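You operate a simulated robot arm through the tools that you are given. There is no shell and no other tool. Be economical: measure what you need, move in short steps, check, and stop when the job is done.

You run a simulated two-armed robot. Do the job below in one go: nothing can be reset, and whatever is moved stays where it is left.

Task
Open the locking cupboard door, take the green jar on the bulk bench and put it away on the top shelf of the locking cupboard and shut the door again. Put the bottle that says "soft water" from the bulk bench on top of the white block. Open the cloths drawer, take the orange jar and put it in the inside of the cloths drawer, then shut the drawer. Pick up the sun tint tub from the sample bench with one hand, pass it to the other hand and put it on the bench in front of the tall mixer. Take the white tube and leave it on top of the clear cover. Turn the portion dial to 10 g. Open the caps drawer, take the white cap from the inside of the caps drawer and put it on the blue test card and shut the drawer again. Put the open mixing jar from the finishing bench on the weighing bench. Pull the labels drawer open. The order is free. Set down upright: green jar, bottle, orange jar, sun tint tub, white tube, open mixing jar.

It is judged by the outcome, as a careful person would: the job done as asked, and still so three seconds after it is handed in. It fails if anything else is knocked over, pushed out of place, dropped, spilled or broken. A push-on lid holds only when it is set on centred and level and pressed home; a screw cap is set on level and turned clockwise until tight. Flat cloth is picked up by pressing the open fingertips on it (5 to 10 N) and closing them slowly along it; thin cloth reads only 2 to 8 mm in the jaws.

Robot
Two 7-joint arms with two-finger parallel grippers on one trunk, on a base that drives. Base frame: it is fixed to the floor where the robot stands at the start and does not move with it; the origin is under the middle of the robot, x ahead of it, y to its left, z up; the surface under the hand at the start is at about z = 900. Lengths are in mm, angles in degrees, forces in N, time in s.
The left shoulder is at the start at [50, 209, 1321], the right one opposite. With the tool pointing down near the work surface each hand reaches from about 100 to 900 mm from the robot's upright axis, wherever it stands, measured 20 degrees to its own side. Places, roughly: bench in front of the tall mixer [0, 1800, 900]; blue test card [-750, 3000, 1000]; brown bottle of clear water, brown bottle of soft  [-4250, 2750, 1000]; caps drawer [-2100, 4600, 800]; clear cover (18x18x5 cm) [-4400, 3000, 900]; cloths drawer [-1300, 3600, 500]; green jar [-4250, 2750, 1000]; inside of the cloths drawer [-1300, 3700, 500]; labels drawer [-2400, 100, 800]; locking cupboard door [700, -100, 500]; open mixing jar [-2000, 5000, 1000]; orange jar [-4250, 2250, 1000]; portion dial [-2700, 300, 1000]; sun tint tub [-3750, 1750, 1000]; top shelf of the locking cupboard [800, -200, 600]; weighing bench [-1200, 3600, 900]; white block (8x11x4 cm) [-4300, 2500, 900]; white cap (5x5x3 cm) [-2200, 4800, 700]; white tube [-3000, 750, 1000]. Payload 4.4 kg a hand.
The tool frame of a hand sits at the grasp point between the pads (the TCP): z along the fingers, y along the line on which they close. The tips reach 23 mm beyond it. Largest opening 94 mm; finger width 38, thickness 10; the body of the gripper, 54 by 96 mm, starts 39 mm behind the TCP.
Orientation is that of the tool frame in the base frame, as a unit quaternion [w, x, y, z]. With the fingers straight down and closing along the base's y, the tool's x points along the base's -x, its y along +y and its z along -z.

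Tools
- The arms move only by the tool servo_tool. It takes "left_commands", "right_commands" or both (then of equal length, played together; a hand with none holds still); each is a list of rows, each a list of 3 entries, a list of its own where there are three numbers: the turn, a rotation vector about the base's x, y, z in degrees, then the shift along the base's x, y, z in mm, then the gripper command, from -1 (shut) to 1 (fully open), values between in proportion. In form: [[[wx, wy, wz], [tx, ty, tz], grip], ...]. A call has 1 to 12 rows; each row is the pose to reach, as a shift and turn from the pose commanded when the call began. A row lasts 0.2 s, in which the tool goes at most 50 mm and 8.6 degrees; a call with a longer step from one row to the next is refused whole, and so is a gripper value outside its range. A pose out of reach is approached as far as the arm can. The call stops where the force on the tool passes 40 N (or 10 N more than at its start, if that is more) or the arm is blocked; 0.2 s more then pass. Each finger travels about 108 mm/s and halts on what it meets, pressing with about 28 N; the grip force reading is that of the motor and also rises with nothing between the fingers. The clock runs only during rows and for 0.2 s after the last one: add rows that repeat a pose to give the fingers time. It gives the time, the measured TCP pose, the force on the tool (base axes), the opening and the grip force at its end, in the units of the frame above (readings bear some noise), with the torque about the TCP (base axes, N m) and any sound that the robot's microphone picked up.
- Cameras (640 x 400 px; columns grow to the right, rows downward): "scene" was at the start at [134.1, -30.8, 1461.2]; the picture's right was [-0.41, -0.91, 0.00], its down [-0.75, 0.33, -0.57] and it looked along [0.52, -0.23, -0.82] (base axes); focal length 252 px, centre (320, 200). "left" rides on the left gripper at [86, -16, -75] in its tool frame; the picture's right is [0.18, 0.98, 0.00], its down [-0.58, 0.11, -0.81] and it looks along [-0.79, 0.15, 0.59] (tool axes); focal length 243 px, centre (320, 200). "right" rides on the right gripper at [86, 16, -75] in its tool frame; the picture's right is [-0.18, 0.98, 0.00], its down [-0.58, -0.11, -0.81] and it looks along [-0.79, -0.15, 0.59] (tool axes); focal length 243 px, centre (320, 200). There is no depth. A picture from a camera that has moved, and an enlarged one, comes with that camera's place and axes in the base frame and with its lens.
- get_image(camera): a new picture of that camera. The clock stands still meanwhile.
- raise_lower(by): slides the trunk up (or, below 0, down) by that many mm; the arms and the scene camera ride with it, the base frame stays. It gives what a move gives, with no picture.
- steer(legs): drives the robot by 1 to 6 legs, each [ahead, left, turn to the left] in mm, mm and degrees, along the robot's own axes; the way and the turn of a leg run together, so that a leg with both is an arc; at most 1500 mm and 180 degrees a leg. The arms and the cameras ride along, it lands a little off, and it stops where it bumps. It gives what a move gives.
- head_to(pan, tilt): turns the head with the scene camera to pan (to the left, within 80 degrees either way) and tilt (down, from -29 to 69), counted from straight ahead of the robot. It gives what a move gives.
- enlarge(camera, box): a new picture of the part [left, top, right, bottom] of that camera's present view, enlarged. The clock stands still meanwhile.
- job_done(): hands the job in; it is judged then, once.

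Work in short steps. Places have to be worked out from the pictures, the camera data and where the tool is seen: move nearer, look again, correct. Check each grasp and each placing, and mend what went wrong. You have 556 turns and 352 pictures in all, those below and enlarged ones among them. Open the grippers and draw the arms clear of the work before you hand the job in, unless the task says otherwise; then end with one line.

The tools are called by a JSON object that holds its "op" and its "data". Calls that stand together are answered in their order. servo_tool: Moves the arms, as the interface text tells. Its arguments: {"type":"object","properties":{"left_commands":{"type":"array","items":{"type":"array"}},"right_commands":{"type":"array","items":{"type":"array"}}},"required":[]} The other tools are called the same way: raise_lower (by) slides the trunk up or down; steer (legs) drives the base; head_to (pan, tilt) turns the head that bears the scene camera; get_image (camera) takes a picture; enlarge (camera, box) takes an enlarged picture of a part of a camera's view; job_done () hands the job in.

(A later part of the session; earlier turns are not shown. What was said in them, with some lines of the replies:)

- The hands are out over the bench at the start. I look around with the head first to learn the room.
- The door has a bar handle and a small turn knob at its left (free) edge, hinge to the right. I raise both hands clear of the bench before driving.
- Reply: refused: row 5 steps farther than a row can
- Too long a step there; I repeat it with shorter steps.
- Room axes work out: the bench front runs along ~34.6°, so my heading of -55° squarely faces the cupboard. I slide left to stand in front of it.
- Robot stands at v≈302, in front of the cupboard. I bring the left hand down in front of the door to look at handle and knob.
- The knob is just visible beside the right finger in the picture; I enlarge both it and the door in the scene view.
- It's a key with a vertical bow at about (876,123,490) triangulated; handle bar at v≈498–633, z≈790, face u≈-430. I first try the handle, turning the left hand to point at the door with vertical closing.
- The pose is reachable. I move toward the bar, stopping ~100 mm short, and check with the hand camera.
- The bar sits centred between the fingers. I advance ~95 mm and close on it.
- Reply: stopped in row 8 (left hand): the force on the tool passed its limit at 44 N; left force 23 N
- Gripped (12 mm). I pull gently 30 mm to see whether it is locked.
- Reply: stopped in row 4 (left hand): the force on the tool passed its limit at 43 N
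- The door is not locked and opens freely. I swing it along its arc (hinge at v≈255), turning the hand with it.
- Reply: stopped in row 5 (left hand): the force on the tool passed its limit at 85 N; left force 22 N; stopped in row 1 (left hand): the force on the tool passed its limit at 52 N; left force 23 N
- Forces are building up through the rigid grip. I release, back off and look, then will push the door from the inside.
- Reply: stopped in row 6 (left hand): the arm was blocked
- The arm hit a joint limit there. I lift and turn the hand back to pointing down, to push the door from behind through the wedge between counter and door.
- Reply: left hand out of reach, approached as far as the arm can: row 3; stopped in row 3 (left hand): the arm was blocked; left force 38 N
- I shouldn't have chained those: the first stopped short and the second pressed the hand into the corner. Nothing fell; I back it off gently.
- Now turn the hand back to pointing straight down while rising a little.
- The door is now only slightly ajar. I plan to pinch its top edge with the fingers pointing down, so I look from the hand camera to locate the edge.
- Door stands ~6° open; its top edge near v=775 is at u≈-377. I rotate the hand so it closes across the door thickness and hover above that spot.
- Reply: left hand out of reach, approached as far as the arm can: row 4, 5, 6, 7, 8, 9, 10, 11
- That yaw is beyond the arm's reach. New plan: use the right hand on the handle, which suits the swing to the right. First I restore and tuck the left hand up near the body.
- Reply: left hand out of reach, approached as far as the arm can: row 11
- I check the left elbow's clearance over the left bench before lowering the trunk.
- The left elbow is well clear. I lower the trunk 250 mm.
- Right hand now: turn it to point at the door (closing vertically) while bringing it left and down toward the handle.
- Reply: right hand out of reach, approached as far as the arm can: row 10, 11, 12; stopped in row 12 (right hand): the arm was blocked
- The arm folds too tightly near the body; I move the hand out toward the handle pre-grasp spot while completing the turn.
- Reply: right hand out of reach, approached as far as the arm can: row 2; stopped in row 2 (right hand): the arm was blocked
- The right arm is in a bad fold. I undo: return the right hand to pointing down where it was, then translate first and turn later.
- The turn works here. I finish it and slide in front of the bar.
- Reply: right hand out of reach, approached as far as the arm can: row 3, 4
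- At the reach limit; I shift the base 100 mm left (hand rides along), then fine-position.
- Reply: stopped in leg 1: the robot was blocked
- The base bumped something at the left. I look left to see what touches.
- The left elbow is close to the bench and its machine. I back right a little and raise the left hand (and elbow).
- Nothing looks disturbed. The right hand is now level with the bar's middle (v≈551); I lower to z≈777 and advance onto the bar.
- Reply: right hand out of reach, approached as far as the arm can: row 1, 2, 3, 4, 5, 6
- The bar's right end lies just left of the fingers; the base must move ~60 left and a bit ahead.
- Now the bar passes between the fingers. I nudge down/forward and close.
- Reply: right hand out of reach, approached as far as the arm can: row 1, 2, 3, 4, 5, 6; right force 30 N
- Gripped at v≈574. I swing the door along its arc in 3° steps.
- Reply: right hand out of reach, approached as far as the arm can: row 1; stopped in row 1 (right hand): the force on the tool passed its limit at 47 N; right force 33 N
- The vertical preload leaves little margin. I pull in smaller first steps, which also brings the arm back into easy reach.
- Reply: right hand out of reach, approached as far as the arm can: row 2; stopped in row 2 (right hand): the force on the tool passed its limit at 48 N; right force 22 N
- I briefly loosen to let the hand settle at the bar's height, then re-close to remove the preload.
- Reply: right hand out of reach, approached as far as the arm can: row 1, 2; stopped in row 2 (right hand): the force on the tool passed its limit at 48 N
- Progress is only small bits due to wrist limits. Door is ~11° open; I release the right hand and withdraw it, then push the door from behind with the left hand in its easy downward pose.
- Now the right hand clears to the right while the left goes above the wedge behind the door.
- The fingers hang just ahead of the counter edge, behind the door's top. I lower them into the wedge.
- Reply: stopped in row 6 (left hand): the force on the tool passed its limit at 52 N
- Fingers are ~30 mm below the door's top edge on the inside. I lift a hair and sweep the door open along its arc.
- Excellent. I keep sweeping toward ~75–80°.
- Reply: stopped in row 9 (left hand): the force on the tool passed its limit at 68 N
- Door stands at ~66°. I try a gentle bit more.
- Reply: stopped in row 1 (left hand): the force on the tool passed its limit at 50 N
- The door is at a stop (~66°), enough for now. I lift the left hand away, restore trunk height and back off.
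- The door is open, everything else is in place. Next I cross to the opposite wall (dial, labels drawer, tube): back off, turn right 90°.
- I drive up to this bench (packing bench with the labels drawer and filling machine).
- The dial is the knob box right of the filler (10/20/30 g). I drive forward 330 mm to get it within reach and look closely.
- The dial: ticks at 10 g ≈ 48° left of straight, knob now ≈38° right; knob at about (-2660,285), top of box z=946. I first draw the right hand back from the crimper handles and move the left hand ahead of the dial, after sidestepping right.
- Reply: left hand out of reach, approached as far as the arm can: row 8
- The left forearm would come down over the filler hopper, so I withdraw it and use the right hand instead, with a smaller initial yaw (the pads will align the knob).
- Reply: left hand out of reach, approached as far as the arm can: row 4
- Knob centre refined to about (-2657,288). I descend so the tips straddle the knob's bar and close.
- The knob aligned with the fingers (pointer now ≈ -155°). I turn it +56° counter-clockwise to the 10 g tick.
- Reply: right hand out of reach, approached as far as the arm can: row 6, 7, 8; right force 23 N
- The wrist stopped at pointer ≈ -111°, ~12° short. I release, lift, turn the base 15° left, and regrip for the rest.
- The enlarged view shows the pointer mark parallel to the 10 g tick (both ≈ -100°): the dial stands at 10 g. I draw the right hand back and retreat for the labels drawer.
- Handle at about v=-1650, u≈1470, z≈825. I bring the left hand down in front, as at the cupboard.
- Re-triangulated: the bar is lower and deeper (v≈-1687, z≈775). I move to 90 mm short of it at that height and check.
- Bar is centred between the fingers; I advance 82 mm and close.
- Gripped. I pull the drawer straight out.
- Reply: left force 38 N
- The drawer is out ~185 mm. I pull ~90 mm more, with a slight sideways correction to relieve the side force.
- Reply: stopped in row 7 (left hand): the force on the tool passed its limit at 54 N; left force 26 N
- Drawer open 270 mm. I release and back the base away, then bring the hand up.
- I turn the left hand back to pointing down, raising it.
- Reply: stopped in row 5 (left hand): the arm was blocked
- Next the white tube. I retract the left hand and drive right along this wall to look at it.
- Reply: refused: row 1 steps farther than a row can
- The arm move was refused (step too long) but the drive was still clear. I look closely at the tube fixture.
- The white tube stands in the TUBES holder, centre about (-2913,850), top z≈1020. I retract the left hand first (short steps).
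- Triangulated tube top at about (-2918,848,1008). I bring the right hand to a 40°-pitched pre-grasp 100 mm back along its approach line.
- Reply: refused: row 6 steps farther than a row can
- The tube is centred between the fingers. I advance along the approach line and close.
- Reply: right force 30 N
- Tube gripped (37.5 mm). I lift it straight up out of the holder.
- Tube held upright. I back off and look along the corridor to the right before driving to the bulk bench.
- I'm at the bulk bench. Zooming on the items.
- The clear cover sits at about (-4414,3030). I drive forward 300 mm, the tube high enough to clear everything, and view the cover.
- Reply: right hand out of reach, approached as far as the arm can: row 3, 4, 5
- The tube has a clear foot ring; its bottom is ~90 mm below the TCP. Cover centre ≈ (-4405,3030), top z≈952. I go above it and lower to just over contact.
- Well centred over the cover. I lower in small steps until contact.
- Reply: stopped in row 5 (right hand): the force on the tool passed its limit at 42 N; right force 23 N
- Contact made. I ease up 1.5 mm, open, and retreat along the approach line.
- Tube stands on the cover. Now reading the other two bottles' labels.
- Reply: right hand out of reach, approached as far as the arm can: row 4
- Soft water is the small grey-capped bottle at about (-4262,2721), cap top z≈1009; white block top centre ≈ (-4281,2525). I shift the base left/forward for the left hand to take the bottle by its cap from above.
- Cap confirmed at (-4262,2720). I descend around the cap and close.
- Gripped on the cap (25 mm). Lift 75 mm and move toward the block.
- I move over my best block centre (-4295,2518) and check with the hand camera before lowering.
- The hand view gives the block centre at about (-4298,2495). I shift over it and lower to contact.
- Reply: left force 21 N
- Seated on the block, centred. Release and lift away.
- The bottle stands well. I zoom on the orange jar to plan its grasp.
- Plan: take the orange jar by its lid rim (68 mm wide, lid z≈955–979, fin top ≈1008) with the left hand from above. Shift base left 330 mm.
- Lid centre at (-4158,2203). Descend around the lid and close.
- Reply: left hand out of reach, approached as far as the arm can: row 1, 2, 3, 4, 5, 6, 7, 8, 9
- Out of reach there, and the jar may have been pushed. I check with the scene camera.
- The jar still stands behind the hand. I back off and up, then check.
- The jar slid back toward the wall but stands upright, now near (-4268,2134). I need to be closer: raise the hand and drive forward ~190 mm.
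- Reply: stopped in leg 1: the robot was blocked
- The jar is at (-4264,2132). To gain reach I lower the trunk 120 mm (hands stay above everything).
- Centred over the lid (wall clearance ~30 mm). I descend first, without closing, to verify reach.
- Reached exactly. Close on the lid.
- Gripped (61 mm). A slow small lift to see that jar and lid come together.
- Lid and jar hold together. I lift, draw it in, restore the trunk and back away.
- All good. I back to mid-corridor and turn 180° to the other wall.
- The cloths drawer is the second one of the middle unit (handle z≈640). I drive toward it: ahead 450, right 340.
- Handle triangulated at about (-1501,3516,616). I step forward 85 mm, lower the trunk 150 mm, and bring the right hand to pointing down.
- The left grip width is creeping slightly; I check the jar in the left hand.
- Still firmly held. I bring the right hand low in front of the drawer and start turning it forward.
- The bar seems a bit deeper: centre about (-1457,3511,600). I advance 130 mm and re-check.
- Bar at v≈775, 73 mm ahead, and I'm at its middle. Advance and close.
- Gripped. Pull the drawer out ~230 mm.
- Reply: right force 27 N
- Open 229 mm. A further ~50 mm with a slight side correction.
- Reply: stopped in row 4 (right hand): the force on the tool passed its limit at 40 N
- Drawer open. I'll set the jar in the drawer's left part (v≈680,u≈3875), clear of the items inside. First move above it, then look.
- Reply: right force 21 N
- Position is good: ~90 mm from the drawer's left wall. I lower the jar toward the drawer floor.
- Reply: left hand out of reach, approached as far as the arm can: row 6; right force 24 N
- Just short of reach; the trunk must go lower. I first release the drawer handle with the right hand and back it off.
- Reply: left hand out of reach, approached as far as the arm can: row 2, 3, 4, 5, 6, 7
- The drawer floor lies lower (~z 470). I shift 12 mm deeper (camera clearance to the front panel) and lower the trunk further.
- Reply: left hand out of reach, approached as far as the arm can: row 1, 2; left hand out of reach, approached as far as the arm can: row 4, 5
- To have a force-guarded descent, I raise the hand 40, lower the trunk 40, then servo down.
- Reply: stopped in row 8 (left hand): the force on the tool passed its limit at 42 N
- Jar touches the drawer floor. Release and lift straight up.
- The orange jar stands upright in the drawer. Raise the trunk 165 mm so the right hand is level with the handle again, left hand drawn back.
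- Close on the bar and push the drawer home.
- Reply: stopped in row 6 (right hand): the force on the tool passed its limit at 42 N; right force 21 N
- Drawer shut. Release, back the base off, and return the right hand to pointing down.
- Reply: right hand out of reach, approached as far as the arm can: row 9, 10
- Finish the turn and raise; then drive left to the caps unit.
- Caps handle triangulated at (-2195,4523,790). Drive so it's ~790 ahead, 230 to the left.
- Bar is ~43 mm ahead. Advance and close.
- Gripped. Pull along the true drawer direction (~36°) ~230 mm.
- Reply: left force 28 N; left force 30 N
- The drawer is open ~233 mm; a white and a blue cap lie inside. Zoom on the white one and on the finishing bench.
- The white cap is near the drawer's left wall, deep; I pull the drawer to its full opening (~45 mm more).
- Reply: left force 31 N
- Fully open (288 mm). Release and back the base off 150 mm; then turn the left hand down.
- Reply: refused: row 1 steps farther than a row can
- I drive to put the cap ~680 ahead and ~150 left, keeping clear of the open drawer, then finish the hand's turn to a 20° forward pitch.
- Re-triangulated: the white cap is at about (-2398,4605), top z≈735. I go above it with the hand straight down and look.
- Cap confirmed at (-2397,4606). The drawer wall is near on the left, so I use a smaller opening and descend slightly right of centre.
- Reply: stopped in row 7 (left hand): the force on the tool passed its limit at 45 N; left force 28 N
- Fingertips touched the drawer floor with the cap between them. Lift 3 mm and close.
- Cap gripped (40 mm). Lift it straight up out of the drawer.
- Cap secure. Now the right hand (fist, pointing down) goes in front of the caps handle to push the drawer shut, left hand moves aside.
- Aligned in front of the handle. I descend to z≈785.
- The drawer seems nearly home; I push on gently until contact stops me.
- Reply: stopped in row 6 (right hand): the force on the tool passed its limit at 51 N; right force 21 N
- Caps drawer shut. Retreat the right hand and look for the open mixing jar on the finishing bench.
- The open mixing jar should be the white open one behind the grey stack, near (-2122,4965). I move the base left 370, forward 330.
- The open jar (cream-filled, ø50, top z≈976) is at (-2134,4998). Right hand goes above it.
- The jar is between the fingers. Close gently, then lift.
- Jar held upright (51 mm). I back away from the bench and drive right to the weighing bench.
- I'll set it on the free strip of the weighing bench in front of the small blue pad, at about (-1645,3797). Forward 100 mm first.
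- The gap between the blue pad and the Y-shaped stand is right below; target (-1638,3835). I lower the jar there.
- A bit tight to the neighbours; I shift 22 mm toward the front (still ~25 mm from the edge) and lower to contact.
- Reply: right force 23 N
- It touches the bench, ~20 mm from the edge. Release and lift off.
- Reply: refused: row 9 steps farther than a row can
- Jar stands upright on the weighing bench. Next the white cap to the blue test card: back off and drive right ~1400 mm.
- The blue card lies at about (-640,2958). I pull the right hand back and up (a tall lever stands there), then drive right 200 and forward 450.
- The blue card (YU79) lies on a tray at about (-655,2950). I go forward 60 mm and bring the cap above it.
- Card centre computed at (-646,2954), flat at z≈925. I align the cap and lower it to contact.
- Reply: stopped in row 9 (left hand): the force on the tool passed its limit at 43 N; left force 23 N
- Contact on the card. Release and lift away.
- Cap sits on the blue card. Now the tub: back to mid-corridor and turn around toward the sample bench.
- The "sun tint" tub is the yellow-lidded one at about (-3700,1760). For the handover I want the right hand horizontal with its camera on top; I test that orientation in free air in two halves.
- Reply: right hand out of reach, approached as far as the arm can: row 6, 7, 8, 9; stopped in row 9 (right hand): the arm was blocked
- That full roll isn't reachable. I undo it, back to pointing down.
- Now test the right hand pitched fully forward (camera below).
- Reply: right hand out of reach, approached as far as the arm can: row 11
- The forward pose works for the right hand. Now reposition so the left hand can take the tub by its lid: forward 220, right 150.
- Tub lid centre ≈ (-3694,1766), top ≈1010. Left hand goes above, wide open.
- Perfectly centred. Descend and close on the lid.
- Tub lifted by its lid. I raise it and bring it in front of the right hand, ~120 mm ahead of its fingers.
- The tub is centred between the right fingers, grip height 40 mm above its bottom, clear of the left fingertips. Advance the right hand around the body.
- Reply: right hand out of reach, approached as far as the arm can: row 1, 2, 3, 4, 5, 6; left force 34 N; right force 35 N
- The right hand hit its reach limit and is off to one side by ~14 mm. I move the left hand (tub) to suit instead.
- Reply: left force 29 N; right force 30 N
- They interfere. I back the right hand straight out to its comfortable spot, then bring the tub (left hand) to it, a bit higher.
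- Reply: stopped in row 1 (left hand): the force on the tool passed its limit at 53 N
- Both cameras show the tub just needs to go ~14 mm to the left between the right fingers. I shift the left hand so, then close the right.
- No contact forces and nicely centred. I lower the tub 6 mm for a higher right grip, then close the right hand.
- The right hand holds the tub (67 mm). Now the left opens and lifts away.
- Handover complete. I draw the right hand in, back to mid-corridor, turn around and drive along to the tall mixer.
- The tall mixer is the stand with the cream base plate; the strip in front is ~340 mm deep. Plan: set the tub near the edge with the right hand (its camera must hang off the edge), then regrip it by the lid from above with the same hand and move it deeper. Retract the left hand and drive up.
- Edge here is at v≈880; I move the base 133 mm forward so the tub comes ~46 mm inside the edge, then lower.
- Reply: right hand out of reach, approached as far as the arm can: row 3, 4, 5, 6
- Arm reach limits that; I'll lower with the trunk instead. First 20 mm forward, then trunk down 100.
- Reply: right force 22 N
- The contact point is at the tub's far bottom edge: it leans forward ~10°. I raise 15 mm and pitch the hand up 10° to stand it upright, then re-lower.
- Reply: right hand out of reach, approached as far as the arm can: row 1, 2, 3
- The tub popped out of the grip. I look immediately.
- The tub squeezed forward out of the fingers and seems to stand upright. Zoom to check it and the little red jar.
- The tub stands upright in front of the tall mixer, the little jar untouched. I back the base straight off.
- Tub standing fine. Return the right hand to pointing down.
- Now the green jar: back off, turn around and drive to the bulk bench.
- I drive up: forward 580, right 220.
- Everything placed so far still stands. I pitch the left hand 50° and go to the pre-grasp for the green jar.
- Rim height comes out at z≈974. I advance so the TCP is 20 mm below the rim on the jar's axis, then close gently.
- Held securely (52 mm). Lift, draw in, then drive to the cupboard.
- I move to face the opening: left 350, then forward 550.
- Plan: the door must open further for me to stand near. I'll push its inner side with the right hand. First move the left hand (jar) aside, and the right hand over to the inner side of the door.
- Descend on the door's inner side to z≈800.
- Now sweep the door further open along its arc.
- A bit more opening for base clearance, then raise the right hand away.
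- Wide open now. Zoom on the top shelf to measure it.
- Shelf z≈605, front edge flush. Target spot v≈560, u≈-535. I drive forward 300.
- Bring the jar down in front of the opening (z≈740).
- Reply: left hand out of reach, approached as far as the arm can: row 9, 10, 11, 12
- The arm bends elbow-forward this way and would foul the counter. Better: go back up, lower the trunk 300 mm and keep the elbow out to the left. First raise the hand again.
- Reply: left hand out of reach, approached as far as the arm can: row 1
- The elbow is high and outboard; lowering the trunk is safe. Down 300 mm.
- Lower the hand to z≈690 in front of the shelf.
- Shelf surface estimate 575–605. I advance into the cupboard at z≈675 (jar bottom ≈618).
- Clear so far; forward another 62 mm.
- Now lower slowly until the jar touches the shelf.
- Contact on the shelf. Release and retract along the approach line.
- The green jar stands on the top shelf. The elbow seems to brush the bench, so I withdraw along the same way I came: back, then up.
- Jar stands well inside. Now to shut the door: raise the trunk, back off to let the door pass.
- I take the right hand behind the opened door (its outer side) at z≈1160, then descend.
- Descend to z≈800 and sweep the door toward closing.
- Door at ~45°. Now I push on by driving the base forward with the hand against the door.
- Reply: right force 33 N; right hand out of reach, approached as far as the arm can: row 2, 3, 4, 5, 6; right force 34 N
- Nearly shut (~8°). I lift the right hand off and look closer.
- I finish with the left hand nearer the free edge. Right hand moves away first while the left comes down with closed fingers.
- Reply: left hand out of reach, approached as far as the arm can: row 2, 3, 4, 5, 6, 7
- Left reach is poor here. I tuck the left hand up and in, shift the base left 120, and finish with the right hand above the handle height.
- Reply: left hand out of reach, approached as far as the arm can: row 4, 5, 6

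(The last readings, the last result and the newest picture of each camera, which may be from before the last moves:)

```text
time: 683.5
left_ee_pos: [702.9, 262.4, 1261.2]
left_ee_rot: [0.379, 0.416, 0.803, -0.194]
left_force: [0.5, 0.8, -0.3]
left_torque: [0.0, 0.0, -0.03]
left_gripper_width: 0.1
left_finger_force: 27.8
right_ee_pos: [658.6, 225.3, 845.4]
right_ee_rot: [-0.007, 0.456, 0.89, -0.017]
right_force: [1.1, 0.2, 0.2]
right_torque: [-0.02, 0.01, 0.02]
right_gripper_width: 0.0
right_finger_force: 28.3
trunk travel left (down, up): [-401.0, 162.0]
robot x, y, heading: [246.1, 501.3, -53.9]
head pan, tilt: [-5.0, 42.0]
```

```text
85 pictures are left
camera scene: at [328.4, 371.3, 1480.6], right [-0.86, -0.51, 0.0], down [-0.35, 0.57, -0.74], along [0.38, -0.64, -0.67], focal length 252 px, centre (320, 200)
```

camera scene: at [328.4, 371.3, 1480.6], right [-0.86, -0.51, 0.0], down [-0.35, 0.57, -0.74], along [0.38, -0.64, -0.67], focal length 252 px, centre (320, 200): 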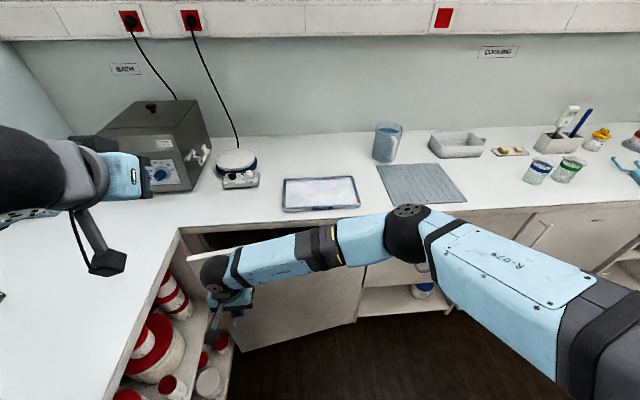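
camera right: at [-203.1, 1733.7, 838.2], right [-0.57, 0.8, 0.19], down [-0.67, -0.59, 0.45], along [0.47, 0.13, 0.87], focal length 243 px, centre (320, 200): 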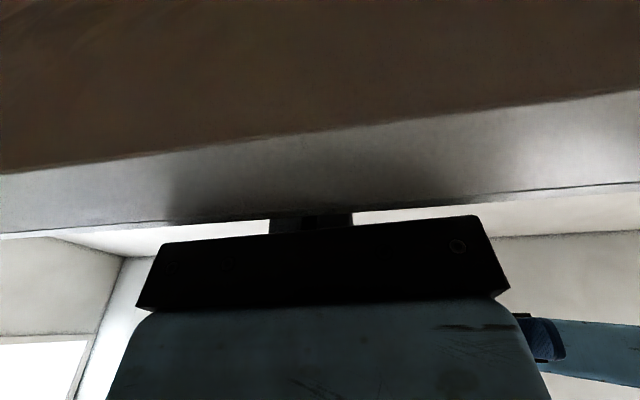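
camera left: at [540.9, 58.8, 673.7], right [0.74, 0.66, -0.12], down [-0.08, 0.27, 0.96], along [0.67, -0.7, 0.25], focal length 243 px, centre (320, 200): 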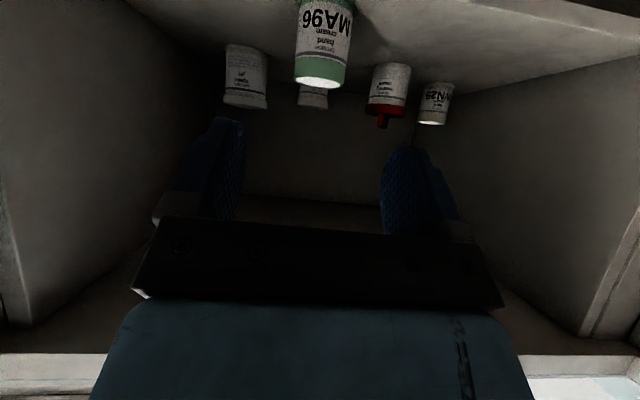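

{"op": "servo_tool", "data": {"right_commands": [[[0, 0, 0], [10, -14, 0], -1], [[0, 0, 0], [20, -28, 0], -1], [[0, 0, 0], [31, -42, 0], -1], [[0, 0, 0], [41, -56, 0], -1], [[0, 0, 0], [52, -70, 0], -1], [[0, 0, 0], [62, -84, 0], -1], [[0, 0, 0], [72, -98, 0], -1], [[0, 0, 0], [82, -112, 0], -1], [[0, 0, 0], [92, -126, 0], -1], [[0, 0, 0], [101, -138, 0], -1], [[0, 0, 0], [110, -150, 0], -1], [[0, 0, 0], [118, -161, 0], -1]]}}

{"op": "get_image", "data": {"camera": "scene"}}

```text
time: 686.1
left_ee_pos: [702.1, 261.2, 1259.9]
left_ee_rot: [0.379, 0.417, 0.803, -0.194]
left_force: [-0.7, 0.6, -0.5]
left_torque: [0.01, -0.02, -0.02]
left_gripper_width: 0.0
left_finger_force: 28.0
right_ee_pos: [758.6, 76.7, 859.1]
right_ee_rot: [-0.006, 0.456, 0.89, -0.016]
right_force: [-0.4, -0.5, -0.4]
right_torque: [0.02, -0.03, -0.04]
right_gripper_width: 0.0
right_finger_force: 28.1
right hand out of reach, approached as far as the arm can: row 11, 12
trunk travel left (down, up): [-401.0, 162.0]
robot x, y, heading: [244.5, 494.7, -54.1]
head pan, tilt: [-5.0, 42.0]
```

```text
84 pictures are left
camera scene: at [327.0, 369.7, 1480.5], right [-0.86, -0.51, 0.0], down [-0.34, 0.57, -0.74], along [0.38, -0.64, -0.67], focal length 252 px, centre (320, 200)
```

scene: 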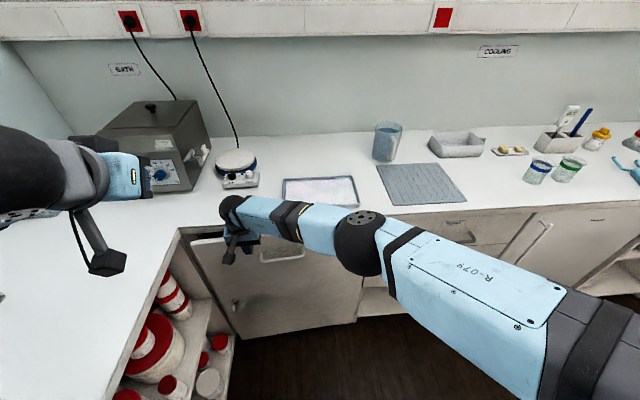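

Almost closed; I push the last bit by driving forward 35 mm.

{"op": "steer", "data": {"legs": [[35, 0, 0]]}}

{"op": "enlarge", "data": {"camera": "scene", "box": [160, 180, 400, 350]}}

```text
time: 687.1
left_ee_pos: [723.6, 231.0, 1260.0]
left_ee_rot: [0.379, 0.417, 0.803, -0.194]
left_force: [1.1, 0.0, 0.3]
left_torque: [-0.01, -0.04, -0.01]
left_gripper_width: 0.2
left_finger_force: 28.1
right_ee_pos: [779.5, 49.2, 858.8]
right_ee_rot: [-0.011, 0.456, 0.89, -0.015]
right_force: [0.6, -0.1, -0.6]
right_torque: [0.03, 0.01, -0.01]
right_gripper_width: 0.0
right_finger_force: 27.9
trunk travel left (down, up): [-401.0, 162.0]
robot x, y, heading: [263.8, 466.5, -54.0]
head pan, tilt: [-5.0, 42.0]
stopped in leg 1: the force on the tool passed its limit at 84 N (the readings are from after the stop); the commanded pose is now the measured one
```

```text
2.35 times, centred on (280, 265) of scene
camera zoom: at [348.7, 339.6, 1480.3], right [-0.86, -0.51, 0.0], down [-0.34, 0.57, -0.74], along [0.38, -0.64, -0.67], focal length 594 px, centre (414, 47)
```

zoom: 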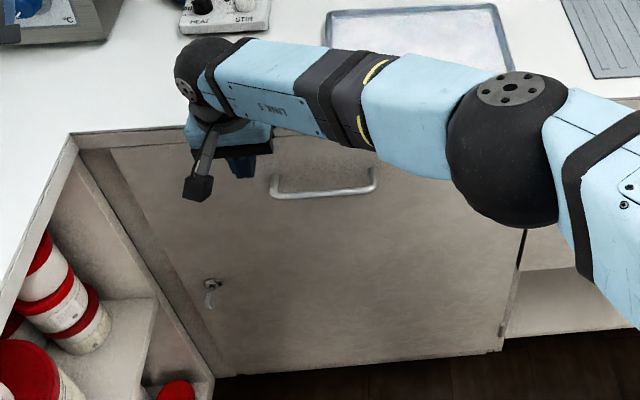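

The door meets its frame. I retract the right hand and check it's flush.

{"op": "servo_tool", "data": {"right_commands": [[[0, 0, 0], [-8, 11, 0], -1], [[0, 0, 0], [-24, 32, 0], -1], [[0, 0, 0], [-48, 65, 5], -1], [[0, 0, 0], [-72, 97, 15], -1], [[0, 0, 0], [-96, 120, 40], -1], [[0, 0, 0], [-120, 125, 75], -1], [[0, 0, 0], [-150, 115, 105], -1], [[0, 0, 0], [-185, 95, 130], -1], [[0, 0, 0], [-220, 75, 155], -1]]}}

{"op": "enlarge", "data": {"camera": "scene", "box": [160, 180, 400, 350]}}

```text
time: 689.1
left_ee_pos: [724.2, 231.8, 1261.3]
left_ee_rot: [0.381, 0.416, 0.803, -0.193]
left_force: [1.0, 0.1, 0.1]
left_torque: [0.0, 0.0, 0.0]
left_gripper_width: 0.0
left_finger_force: 28.2
right_ee_pos: [556.6, 124.5, 1013.5]
right_ee_rot: [-0.01, 0.456, 0.89, -0.016]
right_force: [-0.8, -0.2, -0.8]
right_torque: [0.02, -0.03, -0.02]
right_gripper_width: 0.1
right_finger_force: 28.0
trunk travel left (down, up): [-401.0, 162.0]
robot x, y, heading: [266.0, 470.9, -54.1]
head pan, tilt: [-5.0, 42.0]
```

```text
2.35 times, centred on (280, 265) of scene
camera zoom: at [346.3, 340.2, 1480.6], right [-0.86, -0.51, 0.0], down [-0.34, 0.57, -0.74], along [0.38, -0.64, -0.67], focal length 594 px, centre (414, 47)
```

zoom: 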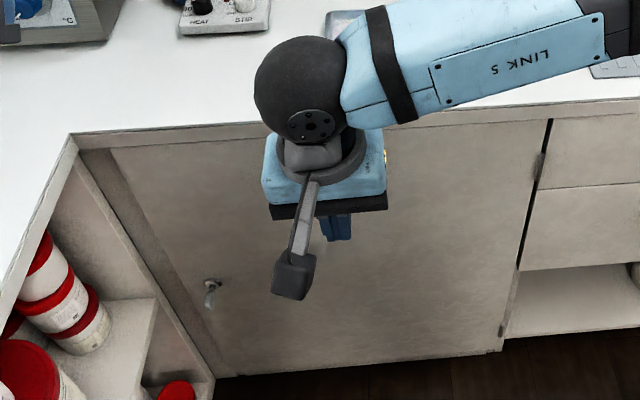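

The door is flush shut. I back away, open the grippers, and do a final check of the tub and labels drawer.

{"op": "servo_tool", "data": {"left_commands": [[[0, 0, 0], [-5, 7, 0], 0], [[0, 0, 0], [-10, 14, 0], 1]], "right_commands": [[[0, 0, 0], [-20, 25, 30], 0], [[0, 0, 0], [-40, 50, 60], 1]]}}

{"op": "steer", "data": {"legs": [[-900, -500, 0]]}}

{"op": "head_to", "data": {"pan": 78, "tilt": 22}}

{"op": "get_image", "data": {"camera": "scene"}}

{"op": "head_to", "data": {"pan": -78, "tilt": 22}}

{"op": "get_image", "data": {"camera": "scene"}}

```text
time: 689.7
left_ee_pos: [722.1, 232.5, 1263.2]
left_ee_rot: [0.38, 0.417, 0.802, -0.195]
left_force: [0.0, 0.2, 0.1]
left_torque: [0.02, 0.0, 0.0]
left_gripper_width: 94.0
left_finger_force: 0.0
left hand out of reach, approached as far as the arm can: row 1, 2
right_ee_pos: [518.8, 176.4, 1073.7]
right_ee_rot: [-0.011, 0.456, 0.89, -0.015]
right_force: [0.6, -0.1, 0.5]
right_torque: [0.04, 0.01, -0.01]
right_gripper_width: 94.0
right_finger_force: 0.0
trunk travel left (down, up): [-401.0, 162.0]
robot x, y, heading: [266.0, 466.4, -53.9]
head pan, tilt: [-5.0, 42.0]
```

```text
time: 695.0
left_ee_pos: [-214.8, 663.9, 1263.4]
left_ee_rot: [0.381, 0.412, 0.806, -0.191]
left_force: [0.6, 0.0, 0.0]
left_torque: [0.01, -0.03, 0.0]
left_gripper_width: 94.1
left_finger_force: 0.1
right_ee_pos: [-414.8, 604.7, 1071.8]
right_ee_rot: [-0.012, 0.45, 0.893, -0.015]
right_force: [-0.2, 1.1, 0.4]
right_torque: [-0.02, -0.01, 0.0]
right_gripper_width: 93.8
right_finger_force: 0.0
trunk travel left (down, up): [-401.0, 162.0]
robot x, y, heading: [-671.6, 892.8, -53.3]
head pan, tilt: [-5.0, 42.0]
```

```text
time: 696.6
left_ee_pos: [-213.5, 664.7, 1263.4]
left_ee_rot: [0.381, 0.411, 0.806, -0.191]
left_force: [0.6, -1.2, 0.4]
left_torque: [0.01, 0.0, 0.0]
left_gripper_width: 93.9
left_finger_force: 0.1
right_ee_pos: [-414.4, 606.4, 1072.1]
right_ee_rot: [-0.012, 0.451, 0.892, -0.015]
right_force: [-0.7, -0.6, 0.2]
right_torque: [0.02, -0.01, -0.01]
right_gripper_width: 93.9
right_finger_force: 0.0
trunk travel left (down, up): [-401.0, 162.0]
robot x, y, heading: [-674.9, 897.3, -53.4]
head pan, tilt: [78.0, 22.0]
```

```text
81 pictures are left
camera scene: at [-547.7, 878.4, 1511.6], right [0.42, -0.91, 0.0], down [-0.34, -0.16, -0.93], along [0.84, 0.39, -0.37], focal length 252 px, centre (320, 200)
```

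scene: 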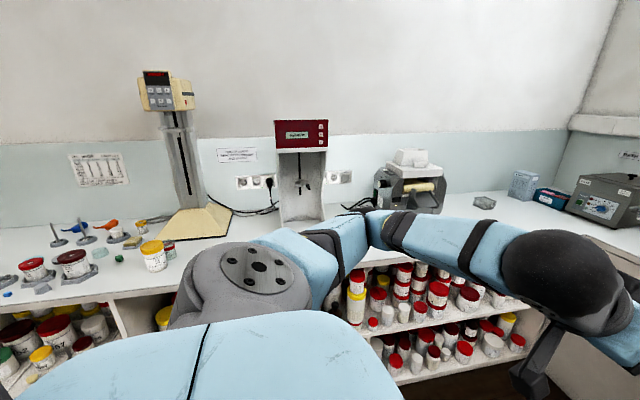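

```text
time: 699.0
left_ee_pos: [-213.8, 664.3, 1265.2]
left_ee_rot: [0.381, 0.411, 0.806, -0.191]
left_force: [-0.1, -0.4, 0.4]
left_torque: [-0.01, 0.03, -0.03]
left_gripper_width: 94.0
left_finger_force: 0.2
right_ee_pos: [-414.2, 606.4, 1072.3]
right_ee_rot: [-0.011, 0.449, 0.893, -0.015]
right_force: [-0.6, -0.1, -0.8]
right_torque: [-0.01, 0.0, -0.02]
right_gripper_width: 94.1
right_finger_force: 0.1
trunk travel left (down, up): [-401.0, 162.0]
robot x, y, heading: [-674.7, 894.4, -53.2]
head pan, tilt: [-78.0, 22.0]
```

```text
80 pictures are left
camera scene: at [-693.3, 770.0, 1511.6], right [-0.75, 0.66, 0.0], down [0.25, 0.28, -0.93], along [-0.61, -0.7, -0.37], focal length 252 px, centre (320, 200)
```

scene: 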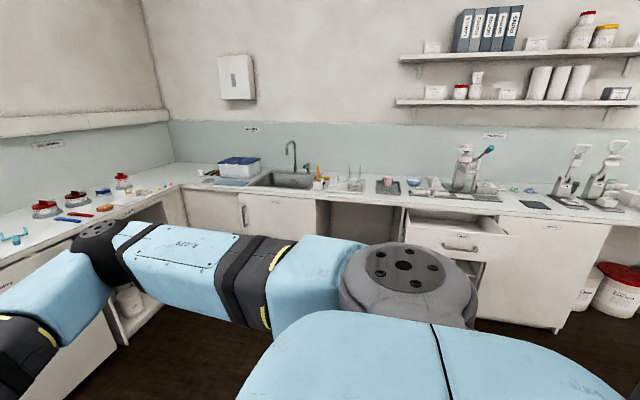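

{"op": "head_to", "data": {"pan": 78, "tilt": 22}}

{"op": "enlarge", "data": {"camera": "scene", "box": [60, 180, 260, 310]}}

```text
time: 701.4
left_ee_pos: [-214.2, 665.2, 1264.3]
left_ee_rot: [0.381, 0.411, 0.806, -0.19]
left_force: [0.1, -1.0, 0.0]
left_torque: [-0.01, 0.0, 0.02]
left_gripper_width: 93.9
left_finger_force: 0.1
right_ee_pos: [-414.2, 606.3, 1072.5]
right_ee_rot: [-0.011, 0.449, 0.893, -0.015]
right_force: [0.1, 0.3, 0.3]
right_torque: [-0.03, -0.01, 0.02]
right_gripper_width: 94.2
right_finger_force: 0.1
trunk travel left (down, up): [-401.0, 162.0]
robot x, y, heading: [-676.3, 892.4, -53.2]
head pan, tilt: [78.0, 22.0]
```

```text
3.08 times, centred on (160, 245) of scene
camera zoom: at [-547.7, 878.4, 1511.6], right [0.42, -0.91, 0.0], down [-0.34, -0.16, -0.93], along [0.84, 0.39, -0.37], focal length 776 px, centre (812, 62)
```

zoom: 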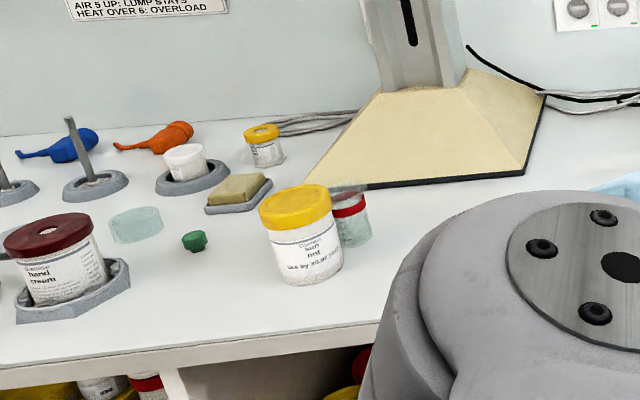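

All items check out: tub upright before the tall mixer, labels drawer open, cupboard door shut, grippers open and arms clear. I hand the job in.

{"op": "job_done", "data": {}}

```text
The job is handed in.
```

I did all nine parts of the job and handed it in. Two spots may count against it: the orange jar slid back on the bench before I got hold of it, and the tub slipped out of the right hand as I set it down. It was standing upright in front of the tall mixer in my last picture.
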